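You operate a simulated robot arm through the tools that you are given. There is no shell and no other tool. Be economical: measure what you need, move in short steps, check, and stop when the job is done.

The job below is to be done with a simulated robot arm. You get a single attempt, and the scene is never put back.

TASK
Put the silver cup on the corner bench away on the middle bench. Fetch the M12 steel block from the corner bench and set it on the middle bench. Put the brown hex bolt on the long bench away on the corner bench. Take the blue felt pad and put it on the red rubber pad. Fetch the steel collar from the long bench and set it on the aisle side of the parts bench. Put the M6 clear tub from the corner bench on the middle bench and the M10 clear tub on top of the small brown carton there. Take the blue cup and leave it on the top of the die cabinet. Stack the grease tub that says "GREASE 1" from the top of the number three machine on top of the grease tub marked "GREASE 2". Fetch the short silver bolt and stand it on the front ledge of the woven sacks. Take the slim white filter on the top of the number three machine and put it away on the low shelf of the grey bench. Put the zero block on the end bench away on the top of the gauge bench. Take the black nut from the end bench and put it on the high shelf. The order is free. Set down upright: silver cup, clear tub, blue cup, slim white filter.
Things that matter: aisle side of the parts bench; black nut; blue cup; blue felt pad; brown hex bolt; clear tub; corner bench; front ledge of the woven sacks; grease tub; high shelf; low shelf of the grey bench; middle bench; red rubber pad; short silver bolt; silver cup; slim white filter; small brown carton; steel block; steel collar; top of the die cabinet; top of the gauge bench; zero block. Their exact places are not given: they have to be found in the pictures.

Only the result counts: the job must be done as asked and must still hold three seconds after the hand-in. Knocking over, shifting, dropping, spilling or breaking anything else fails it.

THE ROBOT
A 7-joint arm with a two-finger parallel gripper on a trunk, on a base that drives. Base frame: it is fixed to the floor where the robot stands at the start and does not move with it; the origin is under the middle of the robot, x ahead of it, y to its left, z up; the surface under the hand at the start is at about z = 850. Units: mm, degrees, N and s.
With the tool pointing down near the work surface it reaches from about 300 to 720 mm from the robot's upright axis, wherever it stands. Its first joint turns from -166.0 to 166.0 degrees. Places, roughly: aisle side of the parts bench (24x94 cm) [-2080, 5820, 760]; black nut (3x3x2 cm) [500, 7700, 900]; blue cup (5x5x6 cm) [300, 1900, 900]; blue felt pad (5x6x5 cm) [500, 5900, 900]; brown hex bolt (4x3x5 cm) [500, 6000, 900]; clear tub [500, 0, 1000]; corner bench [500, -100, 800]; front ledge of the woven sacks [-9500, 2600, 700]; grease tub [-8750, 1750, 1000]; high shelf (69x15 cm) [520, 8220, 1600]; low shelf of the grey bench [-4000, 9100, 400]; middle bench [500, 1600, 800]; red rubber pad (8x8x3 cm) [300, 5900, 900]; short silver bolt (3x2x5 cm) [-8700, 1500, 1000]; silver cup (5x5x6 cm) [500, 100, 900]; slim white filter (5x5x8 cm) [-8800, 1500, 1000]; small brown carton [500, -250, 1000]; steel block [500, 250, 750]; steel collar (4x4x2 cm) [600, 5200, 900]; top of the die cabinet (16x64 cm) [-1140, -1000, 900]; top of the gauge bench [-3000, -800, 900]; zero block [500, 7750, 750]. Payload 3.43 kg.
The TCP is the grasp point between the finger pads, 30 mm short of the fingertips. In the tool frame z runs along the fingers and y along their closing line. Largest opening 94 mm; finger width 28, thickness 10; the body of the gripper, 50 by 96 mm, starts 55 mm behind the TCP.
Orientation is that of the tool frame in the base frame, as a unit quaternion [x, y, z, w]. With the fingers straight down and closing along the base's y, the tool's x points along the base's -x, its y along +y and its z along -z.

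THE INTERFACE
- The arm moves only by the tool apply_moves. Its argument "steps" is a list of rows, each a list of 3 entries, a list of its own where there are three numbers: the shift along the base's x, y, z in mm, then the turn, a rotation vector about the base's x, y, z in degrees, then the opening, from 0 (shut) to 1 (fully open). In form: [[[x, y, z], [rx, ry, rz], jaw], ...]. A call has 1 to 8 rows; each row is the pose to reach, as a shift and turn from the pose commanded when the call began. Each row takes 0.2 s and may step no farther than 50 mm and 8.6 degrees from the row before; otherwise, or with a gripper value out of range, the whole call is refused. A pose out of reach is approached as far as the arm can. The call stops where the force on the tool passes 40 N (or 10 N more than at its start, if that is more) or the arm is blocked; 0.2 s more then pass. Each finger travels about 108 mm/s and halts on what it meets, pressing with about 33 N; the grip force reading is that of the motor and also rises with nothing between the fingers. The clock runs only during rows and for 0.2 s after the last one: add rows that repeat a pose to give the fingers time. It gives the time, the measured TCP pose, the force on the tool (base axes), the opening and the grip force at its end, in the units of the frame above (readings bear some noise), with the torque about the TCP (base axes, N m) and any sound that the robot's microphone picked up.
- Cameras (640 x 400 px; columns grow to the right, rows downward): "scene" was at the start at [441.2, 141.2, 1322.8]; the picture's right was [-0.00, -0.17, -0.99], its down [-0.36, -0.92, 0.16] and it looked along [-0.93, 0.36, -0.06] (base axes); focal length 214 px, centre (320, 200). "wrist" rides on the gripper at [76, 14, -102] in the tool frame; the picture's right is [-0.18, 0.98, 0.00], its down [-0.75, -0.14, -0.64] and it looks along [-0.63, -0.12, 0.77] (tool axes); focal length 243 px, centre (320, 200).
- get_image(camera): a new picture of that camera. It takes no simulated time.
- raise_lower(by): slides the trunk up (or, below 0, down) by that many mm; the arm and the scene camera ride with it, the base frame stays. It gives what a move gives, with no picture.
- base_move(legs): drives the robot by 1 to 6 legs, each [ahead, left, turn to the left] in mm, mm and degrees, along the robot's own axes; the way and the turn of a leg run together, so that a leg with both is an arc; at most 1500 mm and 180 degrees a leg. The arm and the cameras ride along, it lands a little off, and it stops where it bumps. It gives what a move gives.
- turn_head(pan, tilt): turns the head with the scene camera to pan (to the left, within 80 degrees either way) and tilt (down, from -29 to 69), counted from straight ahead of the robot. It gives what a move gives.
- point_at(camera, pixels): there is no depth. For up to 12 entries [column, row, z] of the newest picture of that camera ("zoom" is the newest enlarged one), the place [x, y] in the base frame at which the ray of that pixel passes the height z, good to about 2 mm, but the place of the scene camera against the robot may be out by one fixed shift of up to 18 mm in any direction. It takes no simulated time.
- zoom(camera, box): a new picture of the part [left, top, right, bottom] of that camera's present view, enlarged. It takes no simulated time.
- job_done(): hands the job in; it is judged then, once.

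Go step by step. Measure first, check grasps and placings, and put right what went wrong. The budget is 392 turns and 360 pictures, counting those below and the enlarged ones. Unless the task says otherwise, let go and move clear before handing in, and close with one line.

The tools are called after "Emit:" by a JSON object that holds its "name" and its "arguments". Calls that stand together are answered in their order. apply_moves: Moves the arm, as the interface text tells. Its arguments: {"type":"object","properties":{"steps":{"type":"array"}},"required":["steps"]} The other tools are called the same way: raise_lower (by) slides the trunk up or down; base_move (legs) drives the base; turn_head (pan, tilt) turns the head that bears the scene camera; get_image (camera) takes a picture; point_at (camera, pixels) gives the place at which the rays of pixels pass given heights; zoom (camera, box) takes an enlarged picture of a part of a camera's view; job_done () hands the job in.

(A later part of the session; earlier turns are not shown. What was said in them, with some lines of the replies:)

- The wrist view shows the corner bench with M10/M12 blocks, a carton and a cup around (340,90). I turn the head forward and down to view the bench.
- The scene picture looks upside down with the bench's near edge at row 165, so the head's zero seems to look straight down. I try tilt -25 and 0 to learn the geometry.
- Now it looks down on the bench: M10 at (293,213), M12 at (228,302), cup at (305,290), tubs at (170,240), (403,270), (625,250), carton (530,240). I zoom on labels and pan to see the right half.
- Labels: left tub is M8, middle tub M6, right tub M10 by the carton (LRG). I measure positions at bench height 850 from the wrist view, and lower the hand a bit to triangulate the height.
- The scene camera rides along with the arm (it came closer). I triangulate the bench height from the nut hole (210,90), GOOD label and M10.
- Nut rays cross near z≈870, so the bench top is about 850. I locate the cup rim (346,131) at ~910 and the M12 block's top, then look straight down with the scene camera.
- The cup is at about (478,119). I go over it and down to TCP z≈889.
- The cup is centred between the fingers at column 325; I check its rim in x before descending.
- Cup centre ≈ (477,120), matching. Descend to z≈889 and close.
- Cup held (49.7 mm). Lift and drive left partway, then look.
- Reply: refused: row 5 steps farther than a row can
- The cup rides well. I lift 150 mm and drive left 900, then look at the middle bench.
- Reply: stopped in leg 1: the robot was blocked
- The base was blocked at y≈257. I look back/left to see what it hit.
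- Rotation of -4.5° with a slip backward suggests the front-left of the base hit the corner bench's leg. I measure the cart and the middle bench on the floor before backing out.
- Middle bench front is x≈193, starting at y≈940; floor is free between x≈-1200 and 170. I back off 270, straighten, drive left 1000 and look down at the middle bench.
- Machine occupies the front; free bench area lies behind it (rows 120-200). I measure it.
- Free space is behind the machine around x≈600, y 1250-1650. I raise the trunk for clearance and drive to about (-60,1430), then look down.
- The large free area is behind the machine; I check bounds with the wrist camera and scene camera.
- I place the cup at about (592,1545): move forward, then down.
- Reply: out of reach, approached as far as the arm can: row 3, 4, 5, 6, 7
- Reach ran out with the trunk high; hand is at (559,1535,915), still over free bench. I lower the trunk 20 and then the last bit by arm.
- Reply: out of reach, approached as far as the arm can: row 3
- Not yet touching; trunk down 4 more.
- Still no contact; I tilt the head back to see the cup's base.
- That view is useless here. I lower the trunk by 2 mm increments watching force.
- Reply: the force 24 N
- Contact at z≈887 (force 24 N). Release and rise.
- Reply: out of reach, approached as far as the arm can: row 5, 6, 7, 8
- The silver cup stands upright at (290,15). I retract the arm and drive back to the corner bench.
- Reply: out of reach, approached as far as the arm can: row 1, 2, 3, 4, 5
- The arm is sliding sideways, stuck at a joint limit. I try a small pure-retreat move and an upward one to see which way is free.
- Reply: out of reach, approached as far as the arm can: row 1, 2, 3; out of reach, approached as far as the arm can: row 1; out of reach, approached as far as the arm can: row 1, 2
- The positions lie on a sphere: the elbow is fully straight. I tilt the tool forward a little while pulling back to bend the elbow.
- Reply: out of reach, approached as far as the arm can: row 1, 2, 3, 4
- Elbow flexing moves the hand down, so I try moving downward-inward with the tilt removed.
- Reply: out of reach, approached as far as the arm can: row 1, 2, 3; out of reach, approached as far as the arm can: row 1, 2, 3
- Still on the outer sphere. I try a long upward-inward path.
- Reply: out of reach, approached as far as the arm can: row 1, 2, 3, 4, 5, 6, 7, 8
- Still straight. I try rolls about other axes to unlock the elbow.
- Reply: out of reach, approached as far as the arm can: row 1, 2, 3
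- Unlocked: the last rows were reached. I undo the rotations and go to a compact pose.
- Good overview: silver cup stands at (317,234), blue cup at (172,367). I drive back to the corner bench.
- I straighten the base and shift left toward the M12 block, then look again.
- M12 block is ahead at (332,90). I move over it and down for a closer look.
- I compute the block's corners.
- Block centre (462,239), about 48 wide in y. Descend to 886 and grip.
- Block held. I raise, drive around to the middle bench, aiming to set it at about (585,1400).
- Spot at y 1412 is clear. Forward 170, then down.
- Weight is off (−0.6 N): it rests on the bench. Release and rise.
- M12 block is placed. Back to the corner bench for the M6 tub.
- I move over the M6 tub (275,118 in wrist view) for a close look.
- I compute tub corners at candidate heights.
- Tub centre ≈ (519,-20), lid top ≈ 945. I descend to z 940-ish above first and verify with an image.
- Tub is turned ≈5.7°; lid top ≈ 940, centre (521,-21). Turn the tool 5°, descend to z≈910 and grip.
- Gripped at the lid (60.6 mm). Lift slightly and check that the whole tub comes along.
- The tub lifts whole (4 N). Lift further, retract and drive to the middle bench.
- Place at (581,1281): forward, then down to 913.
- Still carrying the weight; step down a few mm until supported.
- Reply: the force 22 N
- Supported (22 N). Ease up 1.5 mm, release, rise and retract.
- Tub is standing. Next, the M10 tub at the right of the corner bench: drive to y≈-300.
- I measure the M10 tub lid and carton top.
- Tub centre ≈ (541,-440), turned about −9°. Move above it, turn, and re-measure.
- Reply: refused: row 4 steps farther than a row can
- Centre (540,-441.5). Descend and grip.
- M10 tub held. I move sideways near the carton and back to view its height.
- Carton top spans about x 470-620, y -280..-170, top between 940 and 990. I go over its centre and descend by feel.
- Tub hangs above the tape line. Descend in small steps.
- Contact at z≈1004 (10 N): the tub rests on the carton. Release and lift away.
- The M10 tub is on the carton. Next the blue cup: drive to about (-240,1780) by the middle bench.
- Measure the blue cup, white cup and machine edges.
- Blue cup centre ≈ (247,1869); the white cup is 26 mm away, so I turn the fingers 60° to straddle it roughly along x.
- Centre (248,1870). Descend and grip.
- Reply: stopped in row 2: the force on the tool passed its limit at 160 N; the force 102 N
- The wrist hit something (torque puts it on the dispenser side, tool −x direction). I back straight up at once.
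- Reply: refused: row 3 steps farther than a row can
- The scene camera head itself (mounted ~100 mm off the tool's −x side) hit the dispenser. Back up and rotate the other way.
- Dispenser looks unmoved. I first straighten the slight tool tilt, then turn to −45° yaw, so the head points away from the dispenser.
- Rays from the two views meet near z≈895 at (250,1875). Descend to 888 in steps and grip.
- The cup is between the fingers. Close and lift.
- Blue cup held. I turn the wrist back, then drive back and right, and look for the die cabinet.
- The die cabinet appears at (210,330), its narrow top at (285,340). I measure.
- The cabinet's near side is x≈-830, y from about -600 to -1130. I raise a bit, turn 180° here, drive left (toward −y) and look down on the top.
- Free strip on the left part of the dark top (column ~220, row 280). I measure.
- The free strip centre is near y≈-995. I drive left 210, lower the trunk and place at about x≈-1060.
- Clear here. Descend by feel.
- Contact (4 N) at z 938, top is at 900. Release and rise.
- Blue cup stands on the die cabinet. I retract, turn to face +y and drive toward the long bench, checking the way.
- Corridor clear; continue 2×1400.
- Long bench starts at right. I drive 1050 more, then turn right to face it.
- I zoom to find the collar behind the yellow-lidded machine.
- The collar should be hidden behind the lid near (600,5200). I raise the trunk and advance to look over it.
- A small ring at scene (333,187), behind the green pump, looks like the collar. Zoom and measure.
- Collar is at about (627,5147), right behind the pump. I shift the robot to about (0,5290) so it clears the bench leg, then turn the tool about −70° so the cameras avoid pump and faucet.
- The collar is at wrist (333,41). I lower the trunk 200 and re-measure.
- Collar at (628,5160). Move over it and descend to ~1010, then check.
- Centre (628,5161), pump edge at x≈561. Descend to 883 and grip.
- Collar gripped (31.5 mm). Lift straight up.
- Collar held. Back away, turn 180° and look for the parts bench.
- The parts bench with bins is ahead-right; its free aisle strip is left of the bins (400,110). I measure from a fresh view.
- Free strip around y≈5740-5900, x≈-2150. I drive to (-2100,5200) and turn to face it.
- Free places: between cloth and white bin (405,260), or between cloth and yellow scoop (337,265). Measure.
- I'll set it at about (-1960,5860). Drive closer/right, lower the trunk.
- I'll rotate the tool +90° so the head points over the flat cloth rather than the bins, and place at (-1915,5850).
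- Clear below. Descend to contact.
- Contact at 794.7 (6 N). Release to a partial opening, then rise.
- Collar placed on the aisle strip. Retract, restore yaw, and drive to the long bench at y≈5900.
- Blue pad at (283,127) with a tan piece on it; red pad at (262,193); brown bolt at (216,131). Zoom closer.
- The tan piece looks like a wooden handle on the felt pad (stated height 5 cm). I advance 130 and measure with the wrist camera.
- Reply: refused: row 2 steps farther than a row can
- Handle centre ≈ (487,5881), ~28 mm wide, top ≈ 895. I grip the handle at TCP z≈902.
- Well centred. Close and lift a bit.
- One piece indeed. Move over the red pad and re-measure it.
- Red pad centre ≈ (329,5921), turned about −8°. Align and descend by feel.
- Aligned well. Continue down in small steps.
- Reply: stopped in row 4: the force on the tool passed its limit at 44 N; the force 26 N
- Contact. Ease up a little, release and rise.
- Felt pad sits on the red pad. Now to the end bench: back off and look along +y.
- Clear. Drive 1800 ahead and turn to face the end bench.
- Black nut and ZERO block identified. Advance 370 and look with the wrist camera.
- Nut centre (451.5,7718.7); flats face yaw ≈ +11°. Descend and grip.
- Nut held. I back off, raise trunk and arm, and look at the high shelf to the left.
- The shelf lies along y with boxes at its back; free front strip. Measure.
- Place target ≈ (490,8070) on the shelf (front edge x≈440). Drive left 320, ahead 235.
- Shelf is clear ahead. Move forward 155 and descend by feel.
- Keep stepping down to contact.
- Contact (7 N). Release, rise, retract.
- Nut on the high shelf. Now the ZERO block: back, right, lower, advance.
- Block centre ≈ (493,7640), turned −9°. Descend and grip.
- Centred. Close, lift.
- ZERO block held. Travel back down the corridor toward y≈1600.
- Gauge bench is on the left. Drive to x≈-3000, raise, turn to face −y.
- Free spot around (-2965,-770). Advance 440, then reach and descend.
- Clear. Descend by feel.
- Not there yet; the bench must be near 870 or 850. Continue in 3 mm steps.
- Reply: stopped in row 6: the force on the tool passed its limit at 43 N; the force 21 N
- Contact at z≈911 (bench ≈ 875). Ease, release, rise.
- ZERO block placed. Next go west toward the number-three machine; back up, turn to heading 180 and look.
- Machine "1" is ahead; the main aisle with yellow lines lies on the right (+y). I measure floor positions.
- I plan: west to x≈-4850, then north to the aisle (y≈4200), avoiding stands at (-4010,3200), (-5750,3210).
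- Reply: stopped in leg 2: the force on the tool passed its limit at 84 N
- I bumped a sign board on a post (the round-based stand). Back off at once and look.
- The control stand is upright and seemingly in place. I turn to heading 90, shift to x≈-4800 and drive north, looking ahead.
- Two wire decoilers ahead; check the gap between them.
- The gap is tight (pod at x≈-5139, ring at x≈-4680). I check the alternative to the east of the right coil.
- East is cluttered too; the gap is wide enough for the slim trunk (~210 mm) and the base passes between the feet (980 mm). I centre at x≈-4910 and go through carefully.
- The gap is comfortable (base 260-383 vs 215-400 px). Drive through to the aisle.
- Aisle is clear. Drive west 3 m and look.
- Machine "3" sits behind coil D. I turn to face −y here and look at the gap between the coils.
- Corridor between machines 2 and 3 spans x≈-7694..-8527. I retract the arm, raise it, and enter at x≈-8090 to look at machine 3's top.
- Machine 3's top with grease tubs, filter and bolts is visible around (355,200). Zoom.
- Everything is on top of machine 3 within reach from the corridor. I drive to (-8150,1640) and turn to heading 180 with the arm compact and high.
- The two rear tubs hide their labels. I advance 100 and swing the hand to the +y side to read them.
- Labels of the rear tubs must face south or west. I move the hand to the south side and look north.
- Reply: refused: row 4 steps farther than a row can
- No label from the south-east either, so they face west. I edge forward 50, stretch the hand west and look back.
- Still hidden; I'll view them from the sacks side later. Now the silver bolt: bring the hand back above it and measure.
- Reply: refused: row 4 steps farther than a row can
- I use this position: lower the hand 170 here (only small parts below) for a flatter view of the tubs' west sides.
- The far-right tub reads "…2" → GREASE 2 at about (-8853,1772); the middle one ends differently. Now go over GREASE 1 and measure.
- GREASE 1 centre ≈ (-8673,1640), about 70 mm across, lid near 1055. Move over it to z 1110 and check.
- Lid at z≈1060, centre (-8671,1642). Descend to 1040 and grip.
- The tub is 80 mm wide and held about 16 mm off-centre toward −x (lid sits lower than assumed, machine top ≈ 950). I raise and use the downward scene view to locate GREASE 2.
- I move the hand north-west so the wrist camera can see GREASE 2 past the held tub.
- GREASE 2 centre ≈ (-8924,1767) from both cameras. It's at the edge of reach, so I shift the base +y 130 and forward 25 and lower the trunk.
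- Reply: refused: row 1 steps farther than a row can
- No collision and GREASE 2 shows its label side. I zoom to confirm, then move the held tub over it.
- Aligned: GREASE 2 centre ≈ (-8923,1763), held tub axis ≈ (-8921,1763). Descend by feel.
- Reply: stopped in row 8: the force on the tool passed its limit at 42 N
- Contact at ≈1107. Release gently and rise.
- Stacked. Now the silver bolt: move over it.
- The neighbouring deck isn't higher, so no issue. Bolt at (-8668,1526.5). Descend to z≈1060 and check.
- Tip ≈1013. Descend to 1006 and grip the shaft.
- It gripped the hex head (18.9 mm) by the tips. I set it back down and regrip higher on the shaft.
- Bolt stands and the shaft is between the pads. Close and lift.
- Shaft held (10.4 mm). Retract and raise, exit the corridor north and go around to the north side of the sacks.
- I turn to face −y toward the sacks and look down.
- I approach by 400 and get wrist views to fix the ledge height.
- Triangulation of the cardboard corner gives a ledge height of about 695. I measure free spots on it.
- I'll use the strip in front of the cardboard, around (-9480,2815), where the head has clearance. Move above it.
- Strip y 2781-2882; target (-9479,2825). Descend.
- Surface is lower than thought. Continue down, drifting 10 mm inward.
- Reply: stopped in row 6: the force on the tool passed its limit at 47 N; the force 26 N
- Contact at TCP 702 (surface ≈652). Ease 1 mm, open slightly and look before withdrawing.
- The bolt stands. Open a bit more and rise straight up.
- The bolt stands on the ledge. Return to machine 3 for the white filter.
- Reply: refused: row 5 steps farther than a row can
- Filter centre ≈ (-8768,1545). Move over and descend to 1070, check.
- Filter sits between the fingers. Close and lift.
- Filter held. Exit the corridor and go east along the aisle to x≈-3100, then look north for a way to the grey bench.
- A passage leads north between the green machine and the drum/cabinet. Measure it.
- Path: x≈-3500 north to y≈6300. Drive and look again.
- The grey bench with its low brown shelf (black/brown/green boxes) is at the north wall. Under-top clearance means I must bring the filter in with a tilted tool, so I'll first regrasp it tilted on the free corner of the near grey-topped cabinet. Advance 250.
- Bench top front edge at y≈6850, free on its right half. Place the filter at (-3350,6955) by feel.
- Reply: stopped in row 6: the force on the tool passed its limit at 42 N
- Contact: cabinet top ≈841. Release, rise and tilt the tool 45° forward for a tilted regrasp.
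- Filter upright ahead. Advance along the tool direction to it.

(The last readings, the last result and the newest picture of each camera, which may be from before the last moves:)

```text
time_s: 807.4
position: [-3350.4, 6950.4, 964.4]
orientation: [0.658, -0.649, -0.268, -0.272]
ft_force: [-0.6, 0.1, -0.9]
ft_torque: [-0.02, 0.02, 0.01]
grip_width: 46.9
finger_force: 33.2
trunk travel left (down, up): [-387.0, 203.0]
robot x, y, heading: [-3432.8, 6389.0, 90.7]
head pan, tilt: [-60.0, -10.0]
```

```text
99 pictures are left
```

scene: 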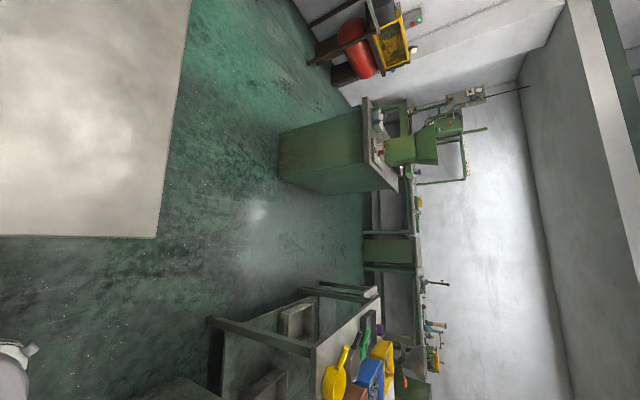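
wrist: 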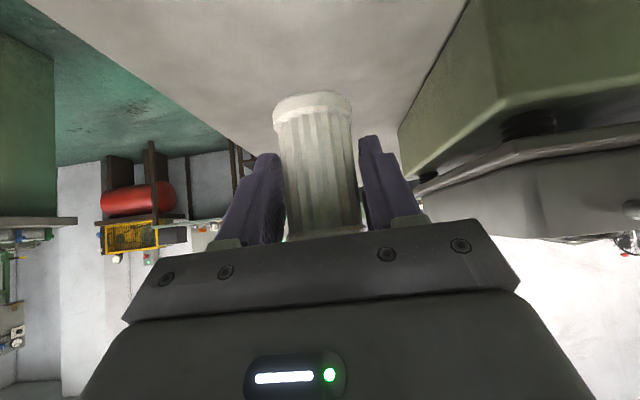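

Held upright with a 45° tool. Retract a bit, raise, and drive around the east side to the grey bench.

Emit:
{"name": "apply_moves", "arguments": {"steps": [[[-20, -40, 20], [0, 0, 0], 0], [[-40, -80, 40], [0, 0, 0], 0], [[-60, -110, 70], [0, 0, 0], 0]]}}

Emit:
{"name": "base_move", "arguments": {"legs": [[190, 0, -0.8], [0, -510, 0], [1480, 0, 0], [0, 1000, 0]]}}

Emit:
{"name": "turn_head", "arguments": {"pan": 0, "tilt": 0}}

Emit:
{"name": "get_image", "arguments": {"camera": "scene"}}

Emit:
{"name": "get_image", "arguments": {"camera": "wrist"}}

```text
time_s: 808.2
position: [-3409.7, 6839.6, 1037.0]
orientation: [0.659, -0.648, -0.269, -0.273]
ft_force: [-0.8, -0.3, -0.3]
ft_torque: [0.03, -0.03, -0.01]
grip_width: 46.9
finger_force: 32.8
trunk travel left (down, up): [-387.0, 203.0]
robot x, y, heading: [-3434.8, 6388.5, 90.6]
head pan, tilt: [-60.0, -10.0]
```

```text
time_s: 821.6
position: [-3272.5, 8546.9, 1035.3]
orientation: [0.694, -0.61, -0.282, -0.256]
ft_force: [-0.7, 0.2, -0.4]
ft_torque: [-0.04, -0.02, 0.03]
grip_width: 47.1
finger_force: 32.8
trunk travel left (down, up): [-387.0, 203.0]
robot x, y, heading: [-3249.2, 8091.9, 97.3]
head pan, tilt: [-60.0, -10.0]
stopped in leg 4: the robot was blocked; the commanded pose is now the measured one
```

```text
time_s: 822.9
position: [-3270.6, 8545.2, 1035.7]
orientation: [0.694, -0.61, -0.283, -0.257]
ft_force: [0.0, -0.9, -0.4]
ft_torque: [-0.03, -0.03, 0.01]
grip_width: 47.0
finger_force: 33.2
trunk travel left (down, up): [-387.0, 203.0]
robot x, y, heading: [-3249.9, 8095.0, 97.0]
head pan, tilt: [0.0, 0.0]
```

```text
98 pictures are left
```

scene: 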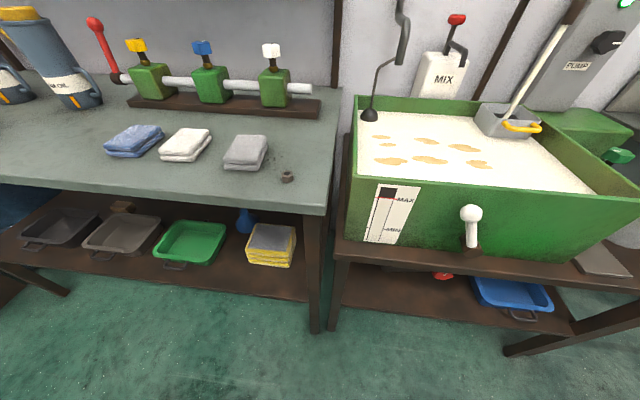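

```text
97 pictures are left
```

wrist: 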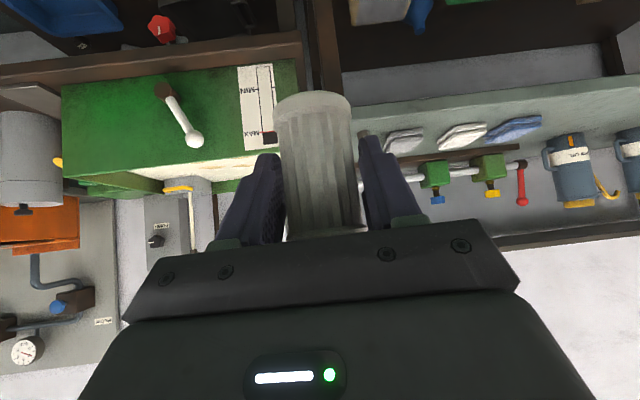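

Blocked by the central cabinet's far end. The shelf has a free spot at about (235,267) between the green tray and yellow stack. Measure, then go forward and left.

Emit:
{"name": "point_at", "arguments": {"camera": "scene", "pixels": [[232, 268, 400], [205, 265, 420], [247, 264, 400], [240, 286, 400], [310, 300, 400], [243, 238, 400], [295, 268, 400], [327, 205, 850], [200, 195, 850], [10, 235, 400]]}}

Emit:
{"name": "base_move", "arguments": {"legs": [[60, 0, -7], [0, 560, 0]]}}

Emit:
{"name": "get_image", "arguments": {"camera": "scene"}}

```text
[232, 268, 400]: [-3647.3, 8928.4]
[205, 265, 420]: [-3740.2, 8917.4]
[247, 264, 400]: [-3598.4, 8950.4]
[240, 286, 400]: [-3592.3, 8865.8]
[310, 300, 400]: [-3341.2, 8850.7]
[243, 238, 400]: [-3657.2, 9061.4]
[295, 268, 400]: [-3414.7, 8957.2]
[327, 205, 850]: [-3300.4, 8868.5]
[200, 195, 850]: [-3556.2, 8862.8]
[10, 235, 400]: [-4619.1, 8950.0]
```

```text
time_s: 826.7
position: [-3778.5, 8605.4, 1036.2]
orientation: [-0.653, 0.654, 0.265, 0.275]
ft_force: [-0.6, -0.2, -0.7]
ft_torque: [0.02, 0.0, -0.01]
grip_width: 47.1
finger_force: 33.1
trunk travel left (down, up): [-387.0, 203.0]
robot x, y, heading: [-3814.0, 8154.4, 89.7]
head pan, tilt: [0.0, 0.0]
```

```text
96 pictures are left
```

scene: 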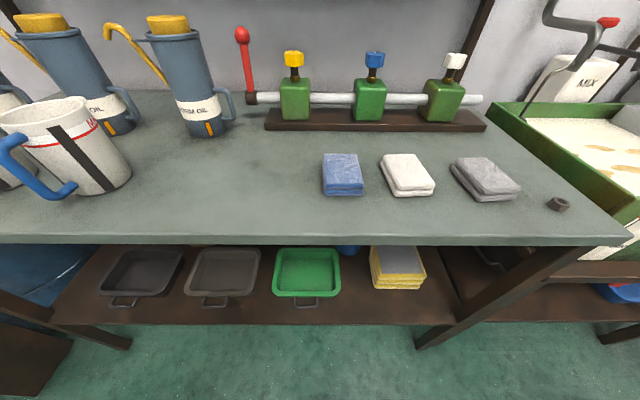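

Emit:
{"name": "point_at", "arguments": {"camera": "scene", "pixels": [[357, 300, 400], [341, 294, 410], [372, 288, 410], [357, 322, 400], [318, 300, 420], [425, 288, 410], [440, 295, 400], [357, 245, 850]]}}

Emit:
{"name": "get_image", "arguments": {"camera": "wrist"}}

```text
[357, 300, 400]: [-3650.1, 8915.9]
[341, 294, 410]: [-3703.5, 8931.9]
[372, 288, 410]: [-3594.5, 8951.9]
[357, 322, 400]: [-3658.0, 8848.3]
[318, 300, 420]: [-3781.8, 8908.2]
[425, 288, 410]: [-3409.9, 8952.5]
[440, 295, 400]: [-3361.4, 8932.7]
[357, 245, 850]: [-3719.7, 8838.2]
```

```text
95 pictures are left
```

wrist: 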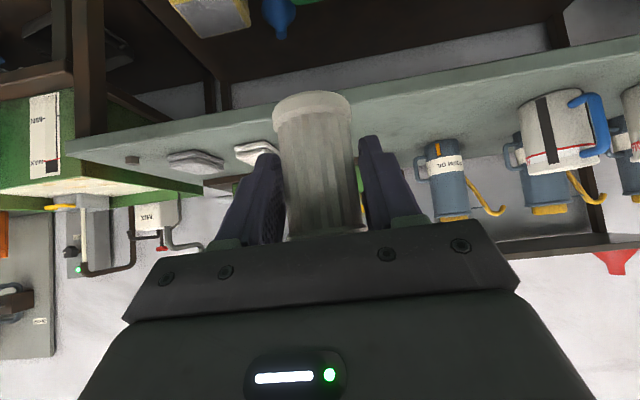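

Target TCP (-3640,8910). Shift the base right 138 and ahead 110, lower the trunk fully, staying in front of the bench.

Emit:
{"name": "base_move", "arguments": {"legs": [[0, -138, 0.3], [100, 0, 0]]}}

Emit:
{"name": "raise_lower", "arguments": {"by": -380}}

Emit:
{"name": "get_image", "arguments": {"camera": "wrist"}}

Emit:
{"name": "get_image", "arguments": {"camera": "scene"}}

```text
time_s: 828.8
position: [-3638.8, 8706.9, 1036.3]
orientation: [0.656, -0.651, -0.267, -0.273]
ft_force: [-0.3, 0.4, -1.4]
ft_torque: [-0.04, 0.02, 0.01]
grip_width: 46.7
finger_force: 33.1
trunk travel left (down, up): [-387.0, 203.0]
robot x, y, heading: [-3673.0, 8256.1, 90.4]
head pan, tilt: [0.0, 0.0]
```

```text
time_s: 832.5
position: [-3639.0, 8706.4, 655.8]
orientation: [0.656, -0.65, -0.268, -0.273]
ft_force: [-0.5, 0.6, -0.3]
ft_torque: [-0.01, 0.0, -0.04]
grip_width: 46.8
finger_force: 33.3
trunk travel left (down, up): [-7.0, 583.0]
robot x, y, heading: [-3670.2, 8256.5, 90.1]
head pan, tilt: [0.0, 0.0]
```

```text
94 pictures are left
```

wrist: 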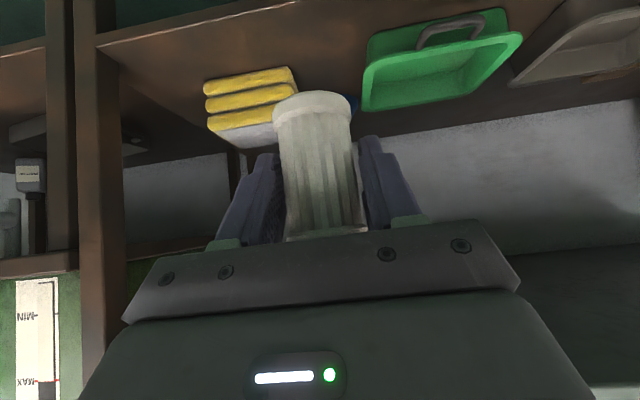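

```text
93 pictures are left
```

scene: 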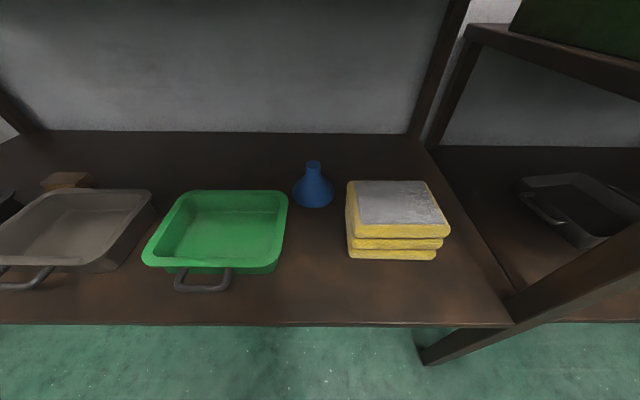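

Emit:
{"name": "point_at", "arguments": {"camera": "scene", "pixels": [[318, 275, 400], [318, 325, 400], [282, 268, 400], [349, 258, 400], [318, 290, 400]]}}

Emit:
{"name": "point_at", "arguments": {"camera": "wrist", "pixels": [[330, 40, 400], [290, 68, 420], [365, 108, 400], [300, 8, 400], [210, 85, 420]]}}

```text
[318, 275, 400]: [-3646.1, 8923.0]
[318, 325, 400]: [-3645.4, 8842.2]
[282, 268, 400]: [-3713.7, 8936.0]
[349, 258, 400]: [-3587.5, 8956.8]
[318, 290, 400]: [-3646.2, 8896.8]
```

```text
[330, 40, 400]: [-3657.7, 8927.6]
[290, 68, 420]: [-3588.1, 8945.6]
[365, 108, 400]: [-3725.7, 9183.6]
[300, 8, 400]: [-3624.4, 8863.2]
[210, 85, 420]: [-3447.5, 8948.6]
```

Target (-3645,8912). Lower to z≈476 in front, then slide in over the shelf.

Emit:
{"name": "apply_moves", "arguments": {"steps": [[[0, 0, -46], [0, 0, 0], 0], [[0, 0, -92], [0, 0, 0], 0], [[0, 0, -138], [0, 0, 0], 0], [[-5, 20, -178], [0, 0, 0], 0], [[-7, 66, -180], [0, 0, 0], 0], [[-7, 112, -180], [0, 0, 0], 0], [[-7, 158, -180], [0, 0, 0], 0], [[-7, 204, -180], [0, 0, 0], 0]]}}

Emit:
{"name": "get_image", "arguments": {"camera": "wrist"}}

Emit:
{"name": "get_image", "arguments": {"camera": "scene"}}

```text
time_s: 834.3
position: [-3645.9, 8910.6, 474.9]
orientation: [0.655, -0.652, -0.267, -0.273]
ft_force: [1.1, -0.6, -1.6]
ft_torque: [0.01, -0.03, 0.0]
grip_width: 46.9
finger_force: 32.9
trunk travel left (down, up): [-7.0, 583.0]
robot x, y, heading: [-3671.0, 8255.2, 90.4]
head pan, tilt: [0.0, 0.0]
```

```text
92 pictures are left
```

wrist: 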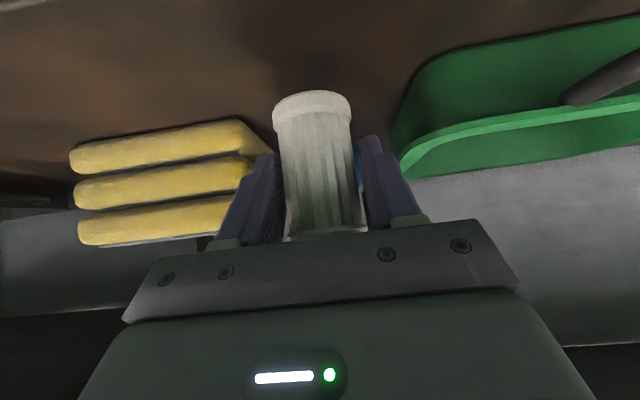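

```text
91 pictures are left
```

scene: 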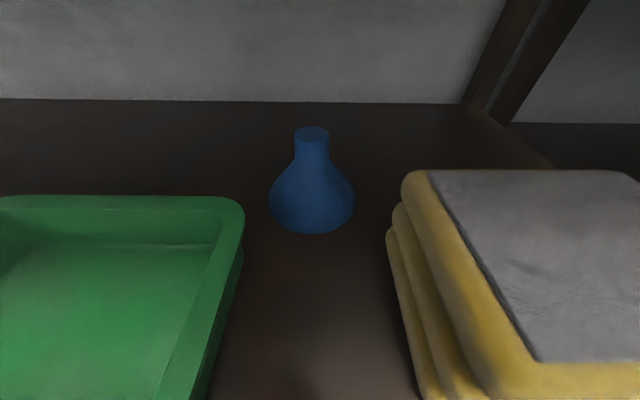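

Clear. Lower to contact.

Emit:
{"name": "apply_moves", "arguments": {"steps": [[[0, 0, -6], [0, 0, 0], 0], [[0, 0, -12], [0, 0, 0], 0], [[0, 0, -17], [0, 0, 0], 0], [[0, 0, -20], [0, 0, 0], 0], [[0, 0, -23], [0, 0, 0], 0], [[0, 0, -26], [0, 0, 0], 0], [[0, 0, -29], [0, 0, 0], 0], [[0, 0, -32], [0, 0, 0], 0]]}}

Emit:
{"name": "get_image", "arguments": {"camera": "wrist"}}

```text
time_s: 836.1
position: [-3646.5, 8910.6, 445.6]
orientation: [0.656, -0.651, -0.267, -0.273]
ft_force: [0.3, -2.8, 6.3]
ft_torque: [-0.11, 0.13, 0.05]
grip_width: 46.9
finger_force: 33.2
trunk travel left (down, up): [-7.0, 583.0]
robot x, y, heading: [-3672.5, 8256.9, 90.4]
head pan, tilt: [0.0, 0.0]
```

```text
90 pictures are left
```

wrist: 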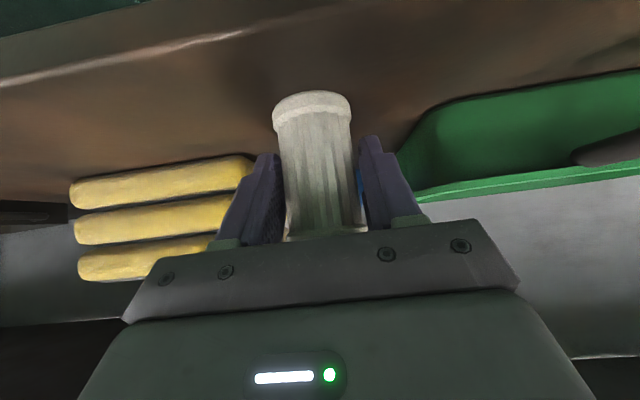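

Contact (6 N). Open and withdraw along the tool axis.

Emit:
{"name": "apply_moves", "arguments": {"steps": [[[0, 0, 0.5], [0, 0, 0], 0.72], [[0, 0, 0.5], [0, 0, 0], 0.72], [[0, 0, 0.5], [0, 0, 0], 0.72], [[0, -20, 20], [0, 0, 0], 0.72], [[0, -50, 45], [0, 0, 0], 0.72], [[0, -85, 65], [0, 0, 0], 0.72], [[0, -130, 75], [0, 0, 0], 0.72], [[0, -175, 80], [0, 0, 0], 0.72]]}}

Emit:
{"name": "get_image", "arguments": {"camera": "wrist"}}

```text
time_s: 837.9
position: [-3646.2, 8733.7, 524.7]
orientation: [0.655, -0.651, -0.267, -0.274]
ft_force: [-0.3, 0.4, -0.1]
ft_torque: [0.01, -0.03, 0.01]
grip_width: 67.4
finger_force: 0.0
trunk travel left (down, up): [-7.0, 583.0]
robot x, y, heading: [-3670.7, 8259.4, 90.5]
head pan, tilt: [0.0, 0.0]
```

```text
89 pictures are left
```

wrist: 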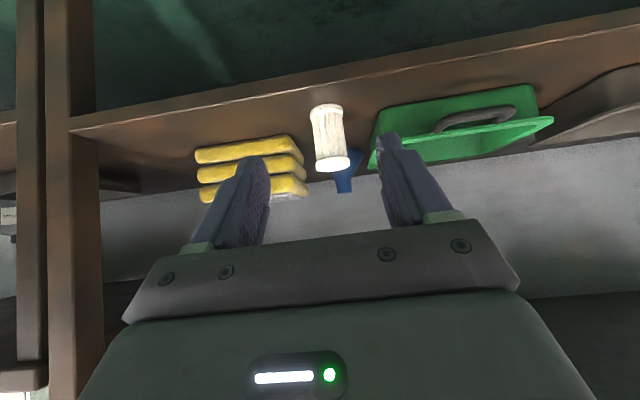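

The filter stands on the low shelf. Now raise and level the tool, then look east for a direct route to the long bench.

Emit:
{"name": "apply_moves", "arguments": {"steps": [[[0, -40, 20], [-8, 0, 0], 1], [[0, -70, 50], [-16, 0, 0], 1], [[0, -90, 90], [-24, 0, 0], 1], [[0, -100, 130], [-32, 0, 0], 1], [[0, -105, 170], [-40, 0, 0], 1], [[0, -105, 210], [-45, 0, 0], 1]]}}

Emit:
{"name": "raise_lower", "arguments": {"by": 400}}

Emit:
{"name": "turn_head", "arguments": {"pan": -60, "tilt": 0}}

Emit:
{"name": "get_image", "arguments": {"camera": "scene"}}

```text
time_s: 839.3
position: [-3647.4, 8627.1, 734.0]
orientation: [0.711, -0.704, 0.002, -0.001]
ft_force: [0.2, -0.2, -0.2]
ft_torque: [-0.02, -0.03, 0.01]
grip_width: 94.1
finger_force: 0.1
trunk travel left (down, up): [-7.0, 583.0]
robot x, y, heading: [-3673.1, 8256.6, 90.3]
head pan, tilt: [0.0, 0.0]
```

```text
time_s: 843.1
position: [-3646.9, 8628.9, 1132.2]
orientation: [0.711, -0.704, 0.002, -0.001]
ft_force: [0.0, -0.5, -1.0]
ft_torque: [-0.01, 0.0, -0.03]
grip_width: 94.2
finger_force: 0.0
trunk travel left (down, up): [-407.0, 183.0]
robot x, y, heading: [-3671.6, 8252.8, 90.3]
head pan, tilt: [0.0, 0.0]
```

```text
time_s: 844.4
position: [-3647.5, 8628.6, 1132.2]
orientation: [0.71, -0.704, 0.002, -0.001]
ft_force: [-0.2, -0.7, 0.9]
ft_torque: [-0.02, 0.01, 0.02]
grip_width: 94.1
finger_force: 0.0
trunk travel left (down, up): [-407.0, 183.0]
robot x, y, heading: [-3669.8, 8256.5, 90.0]
head pan, tilt: [-60.0, 0.0]
```

```text
88 pictures are left
```

scene: 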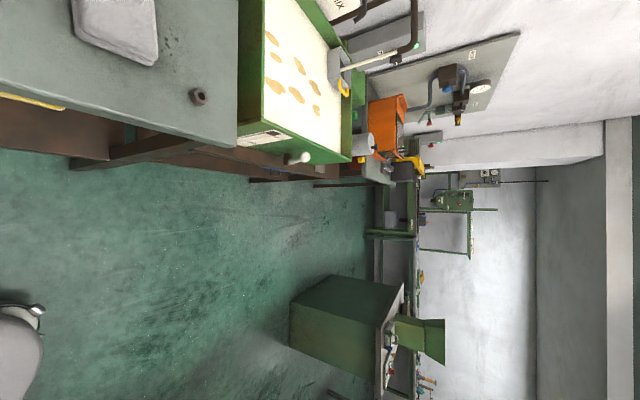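

Emit:
{"name": "point_at", "arguments": {"camera": "scene", "pixels": [[292, 302, 0], [290, 345, 0], [335, 275, 0], [362, 240, 0], [315, 188, 0], [250, 180, 0]]}}

```text
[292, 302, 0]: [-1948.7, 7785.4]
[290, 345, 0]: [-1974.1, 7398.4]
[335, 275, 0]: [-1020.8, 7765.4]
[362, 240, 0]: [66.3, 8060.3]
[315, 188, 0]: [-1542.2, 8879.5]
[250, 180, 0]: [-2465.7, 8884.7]
```

Passage at y≈8200 is clear (cabinet y<7785). Drive east then south to the long bench.

Emit:
{"name": "base_move", "arguments": {"legs": [[-50, 0, 0], [0, 0, -90], [1500, 0, 0], [1500, 0, 0], [200, 0, 0], [0, 0, -90]]}}

Emit:
{"name": "base_move", "arguments": {"legs": [[1500, 0, 0], [760, 0, 0], [0, 0, 90], [300, 0, 0]]}}

Emit:
{"name": "turn_head", "arguments": {"pan": 0, "tilt": -15}}

Emit:
{"name": "get_image", "arguments": {"camera": "scene"}}

Emit:
{"name": "get_image", "arguments": {"camera": "wrist"}}

```text
time_s: 868.3
position: [-497.2, 7881.8, 1132.1]
orientation: [0.71, 0.704, -0.002, -0.003]
ft_force: [-0.5, 0.5, 0.6]
ft_torque: [0.01, -0.02, 0.0]
grip_width: 94.0
finger_force: 0.0
trunk travel left (down, up): [-407.0, 183.0]
robot x, y, heading: [-468.0, 8255.5, -90.7]
head pan, tilt: [-60.0, 0.0]
```

```text
time_s: 884.8
position: [208.0, 5971.6, 1132.6]
orientation: [0.009, 1.0, -0.003, -0.001]
ft_force: [0.8, 0.2, -0.8]
ft_torque: [-0.02, 0.04, -0.02]
grip_width: 93.9
finger_force: 0.0
trunk travel left (down, up): [-407.0, 183.0]
robot x, y, heading: [-164.1, 6006.6, -1.2]
head pan, tilt: [-60.0, 0.0]
```

```text
time_s: 886.1
position: [206.3, 5972.0, 1132.7]
orientation: [0.008, 1.0, -0.003, 0.0]
ft_force: [-0.7, 0.0, 0.5]
ft_torque: [-0.01, -0.02, -0.01]
grip_width: 94.2
finger_force: 0.2
trunk travel left (down, up): [-407.0, 183.0]
robot x, y, heading: [-164.1, 6005.8, -1.1]
head pan, tilt: [0.0, -15.0]
```

```text
87 pictures are left
```

scene: 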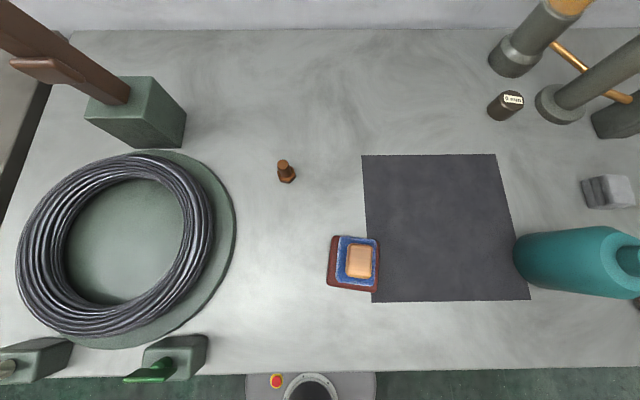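

```text
86 pictures are left
```

wrist: 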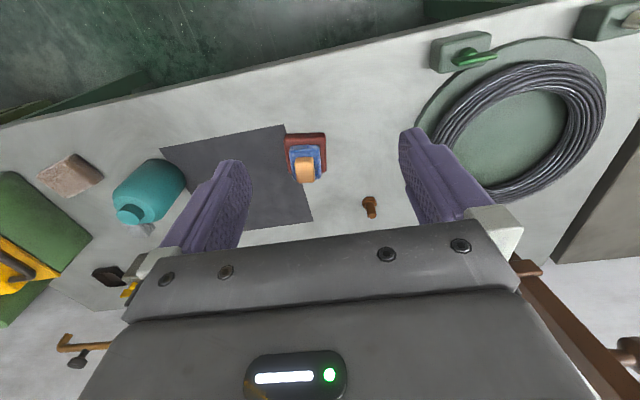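

Advance 80, lower the trunk, and move over the brown bolt.

Emit:
{"name": "base_move", "arguments": {"legs": [[80, 0, 1]]}}

Emit:
{"name": "raise_lower", "arguments": {"by": -110}}

Emit:
{"name": "apply_moves", "arguments": {"steps": [[[40, 10, 0], [0, 0, 0], 0.7], [[80, 20, 0], [0, 0, 0], 0.7], [[120, 30, 0], [0, 0, 0], 0.7], [[150, 38, 0], [0, 0, 0], 0.7]]}}

Emit:
{"name": "get_image", "arguments": {"camera": "wrist"}}

```text
time_s: 887.2
position: [288.7, 5977.1, 1132.8]
orientation: [0.0, 1.0, -0.002, -0.001]
ft_force: [0.1, 0.5, 0.6]
ft_torque: [0.01, 0.01, -0.05]
grip_width: 93.7
finger_force: 0.0
trunk travel left (down, up): [-407.0, 183.0]
robot x, y, heading: [-86.1, 6001.4, -0.4]
head pan, tilt: [0.0, -15.0]
```

```text
time_s: 888.6
position: [286.2, 5977.4, 1023.6]
orientation: [-0.002, 1.0, -0.003, -0.001]
ft_force: [-0.1, 0.5, -1.7]
ft_torque: [0.01, -0.01, 0.03]
grip_width: 94.0
finger_force: 0.1
trunk travel left (down, up): [-297.0, 293.0]
robot x, y, heading: [-83.4, 6003.8, -0.3]
head pan, tilt: [0.0, -15.0]
```

```text
time_s: 889.6
position: [438.3, 6014.8, 1025.2]
orientation: [-0.001, 1.0, -0.003, -0.001]
ft_force: [1.0, 0.5, -0.5]
ft_torque: [-0.01, -0.02, 0.0]
grip_width: 65.5
finger_force: 0.1
trunk travel left (down, up): [-297.0, 293.0]
robot x, y, heading: [-90.7, 6002.8, -0.1]
head pan, tilt: [0.0, -15.0]
```

```text
85 pictures are left
```

wrist: 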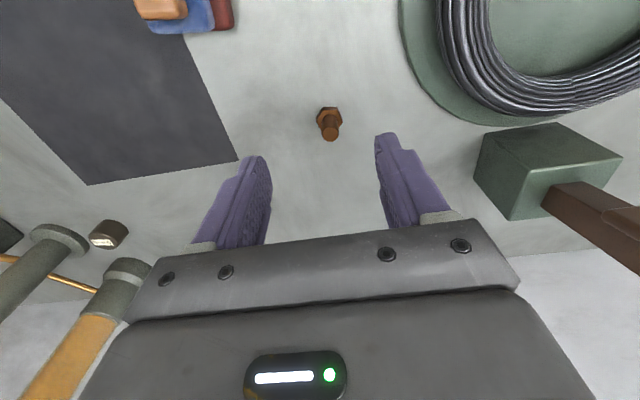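

Emit:
{"name": "point_at", "arguments": {"camera": "wrist", "pixels": [[331, 134, 900], [328, 117, 858], [331, 134, 890], [328, 110, 850]]}}

Emit:
{"name": "zoom", "arguments": {"camera": "wrist", "box": [270, 80, 390, 160]}}

```text
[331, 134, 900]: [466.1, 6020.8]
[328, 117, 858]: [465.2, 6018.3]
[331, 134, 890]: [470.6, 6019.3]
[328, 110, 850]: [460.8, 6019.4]
```

```text
5.00 times, centred on (330, 120) of wrist
```

zoom: 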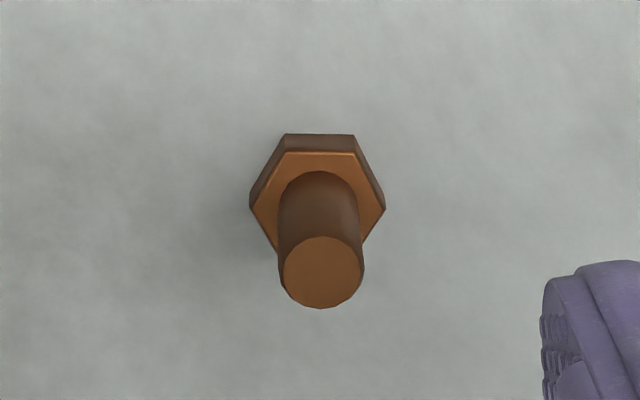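

Bolt at (467,6019). Descend to 898 and grip the shaft.

Emit:
{"name": "apply_moves", "arguments": {"steps": [[[28, 4, -35], [0, 0, 0], 0.55], [[28, 4, -80], [0, 0, 0], 0.55], [[28, 4, -115], [0, 0, 0], 0.55], [[28, 4, -127], [0, 0, 0], 0.55], [[28, 4, -127], [0, 0, 0], 0], [[28, 4, -127], [0, 0, 0], 0], [[28, 4, -127], [0, 0, 0], 0]]}}

Emit:
{"name": "apply_moves", "arguments": {"steps": [[[0, 0, 45], [0, 0, 0], 0], [[0, 0, 90], [0, 0, 0], 0], [[-20, 0, 135], [0, 0, 0], 0], [[-50, 0, 170], [0, 0, 0], 0], [[-80, 0, 205], [0, 0, 0], 0]]}}

Emit:
{"name": "get_image", "arguments": {"camera": "wrist"}}

```text
time_s: 891.2
position: [463.4, 6018.3, 896.4]
orientation: [-0.001, 1.0, -0.002, 0.0]
ft_force: [1.8, -0.4, 2.5]
ft_torque: [0.07, -0.11, 0.0]
grip_width: 17.6
finger_force: 32.8
trunk travel left (down, up): [-297.0, 293.0]
robot x, y, heading: [-85.1, 6005.7, -0.2]
head pan, tilt: [0.0, -15.0]
```

```text
time_s: 892.4
position: [383.4, 6020.1, 1100.3]
orientation: [-0.001, 1.0, -0.003, -0.001]
ft_force: [-0.7, 0.2, -1.3]
ft_torque: [-0.01, 0.02, 0.02]
grip_width: 17.2
finger_force: 32.4
trunk travel left (down, up): [-297.0, 293.0]
robot x, y, heading: [-85.7, 6006.8, -0.4]
head pan, tilt: [0.0, -15.0]
```

```text
83 pictures are left
```

wrist: 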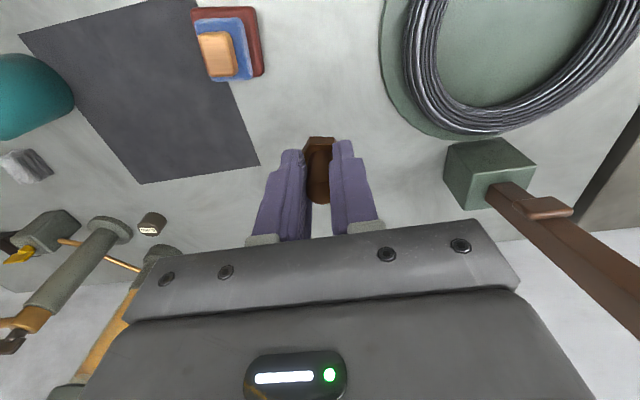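

Brown bolt held (17 mm). Drive back to the corner bench.

Emit:
{"name": "base_move", "arguments": {"legs": [[-360, 0, 0], [0, 0, -90], [1500, 0, 0], [1500, 0, 0], [1500, 0, 0], [1370, 0, 0]]}}

Emit:
{"name": "base_move", "arguments": {"legs": [[0, 0, 90]]}}

Emit:
{"name": "get_image", "arguments": {"camera": "scene"}}

```text
time_s: 926.1
position: [-366.2, -347.8, 1099.1]
orientation: [0.706, 0.708, -0.001, -0.003]
ft_force: [0.3, -0.2, -1.1]
ft_torque: [-0.01, 0.0, 0.0]
grip_width: 17.4
finger_force: 33.2
trunk travel left (down, up): [-297.0, 293.0]
robot x, y, heading: [-383.1, 122.9, -89.8]
head pan, tilt: [0.0, -15.0]
```

```text
time_s: 930.3
position: [88.4, 136.6, 1099.0]
orientation: [0.002, 1.0, -0.003, -0.001]
ft_force: [-0.4, -0.4, -1.5]
ft_torque: [0.03, -0.01, 0.01]
grip_width: 17.3
finger_force: 33.5
trunk travel left (down, up): [-297.0, 293.0]
robot x, y, heading: [-384.6, 125.0, -0.3]
head pan, tilt: [0.0, -15.0]
```

```text
82 pictures are left
```

scene: 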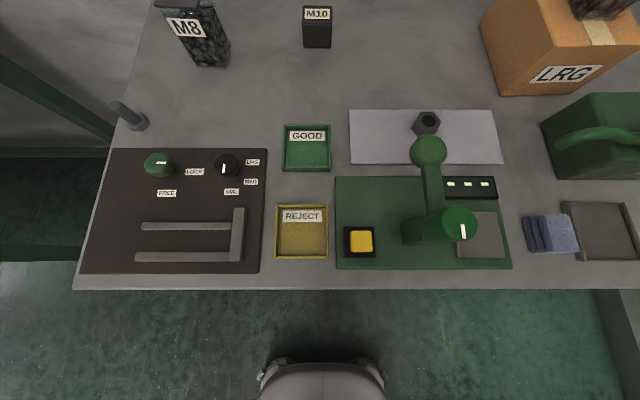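

Spot behind the GOOD tray is free. Advance 340 and descend at about (490,130).

Emit:
{"name": "base_move", "arguments": {"legs": [[350, 0, 0]]}}

Emit:
{"name": "apply_moves", "arguments": {"steps": [[[30, -5, -10], [0, 0, 0], 0], [[55, -10, -30], [0, 0, 0], 0], [[55, -10, -75], [0, 0, 0], 0], [[55, -10, -120], [0, 0, 0], 0], [[55, -10, -160], [0, 0, 0], 0]]}}

Emit:
{"name": "get_image", "arguments": {"camera": "wrist"}}

```text
time_s: 932.6
position: [443.5, 137.5, 1098.3]
orientation: [0.0, 1.0, -0.002, -0.001]
ft_force: [0.4, 0.5, -2.4]
ft_torque: [-0.01, 0.05, 0.02]
grip_width: 17.5
finger_force: 32.9
trunk travel left (down, up): [-297.0, 293.0]
robot x, y, heading: [-29.9, 121.6, -0.1]
head pan, tilt: [0.0, -15.0]
```

```text
time_s: 933.8
position: [496.7, 128.2, 938.4]
orientation: [0.0, 1.0, -0.003, -0.002]
ft_force: [0.7, -0.4, -0.8]
ft_torque: [0.01, 0.01, -0.01]
grip_width: 17.4
finger_force: 32.8
trunk travel left (down, up): [-297.0, 293.0]
robot x, y, heading: [-27.3, 123.5, -0.2]
head pan, tilt: [0.0, -15.0]
```

```text
81 pictures are left
```

wrist: 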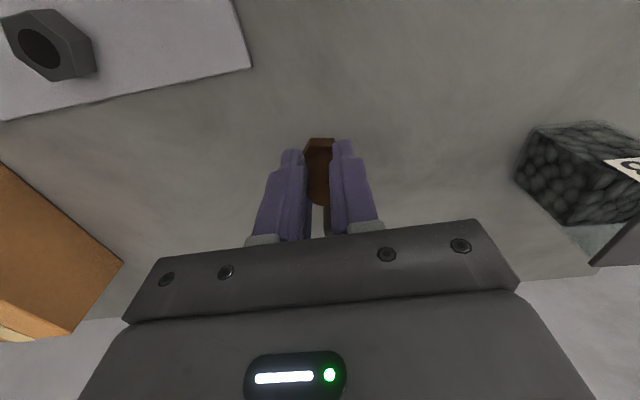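

Clear. Lower to contact (expected z≈896).

Emit:
{"name": "apply_moves", "arguments": {"steps": [[[0, 0, -20], [0, 0, 0], 0], [[0, 0, -34], [0, 0, 0], 0], [[0, 0, -38], [0, 0, 0], 0], [[0, 0, -40], [0, 0, 0], 0], [[0, 0, -42], [0, 0, 0], 0], [[0, 0, -44], [0, 0, 0], 0]]}}

```text
time_s: 935.2
position: [498.8, 126.3, 896.4]
orientation: [0.0, 1.0, -0.003, 0.0]
ft_force: [-1.3, -0.5, 6.0]
ft_torque: [0.16, 0.06, 0.0]
grip_width: 17.5
finger_force: 33.1
trunk travel left (down, up): [-297.0, 293.0]
robot x, y, heading: [-30.8, 124.0, -0.2]
head pan, tilt: [0.0, -15.0]
```

Contact. Open and rise straight up, then check.

Emit:
{"name": "apply_moves", "arguments": {"steps": [[[0, 0, 0.5], [0, 0, 0], 0.5], [[0, 0, 0.5], [0, 0, 0], 0.5], [[0, 0, 0.5], [0, 0, 0], 0.5], [[0, 0, 45], [0, 0, 0], 0.5], [[0, 0, 95], [0, 0, 0], 0.5], [[-20, 0, 140], [0, 0, 0], 0.5], [[-50, 0, 175], [0, 0, 0], 1]]}}

Emit:
{"name": "get_image", "arguments": {"camera": "wrist"}}

Emit:
{"name": "turn_head", "arguments": {"pan": -30, "tilt": -10}}

Emit:
{"name": "get_image", "arguments": {"camera": "scene"}}

```text
time_s: 936.8
position: [447.0, 125.8, 1069.5]
orientation: [0.0, 1.0, -0.003, 0.0]
ft_force: [-0.7, -0.2, 0.6]
ft_torque: [0.01, 0.0, -0.03]
grip_width: 93.8
finger_force: 0.2
trunk travel left (down, up): [-297.0, 293.0]
robot x, y, heading: [-27.5, 127.1, -0.2]
head pan, tilt: [0.0, -15.0]
```

```text
80 pictures are left
```

wrist: 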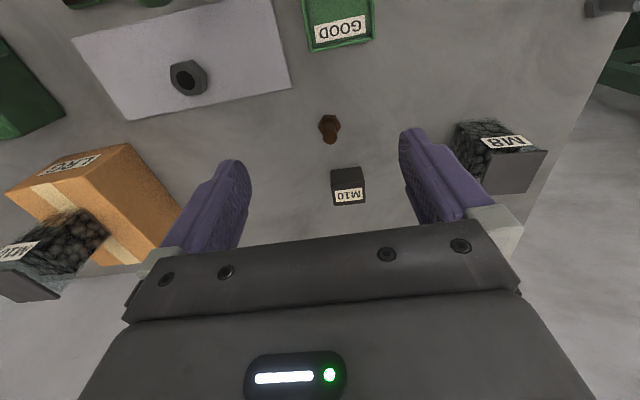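

```text
time_s: 937.8
position: [448.6, 126.4, 1070.1]
orientation: [-0.001, 1.0, -0.001, -0.001]
ft_force: [-0.9, -0.1, -0.2]
ft_torque: [0.03, -0.01, -0.03]
grip_width: 94.1
finger_force: 0.1
trunk travel left (down, up): [-297.0, 293.0]
robot x, y, heading: [-30.3, 126.5, -0.1]
head pan, tilt: [-30.0, -10.0]
```

```text
79 pictures are left
```

scene: 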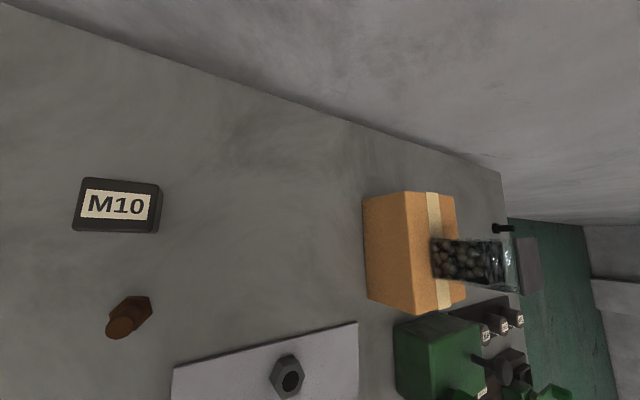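

All twelve items are in place: the brown bolt stands on the corner bench at (329,128) and the M10 tub is still on the carton. The hand is empty and clear, so I hand in.

Emit:
{"name": "job_done", "arguments": {}}

```text
The job is handed in.
```

All the requested moves were made and checked in the pictures, and the job is handed in. Twice during the job the robot bumped something: the camera head struck the nut dispenser on the middle bench, and later the control stand at machine 1. Both looked upright and in place afterwards.
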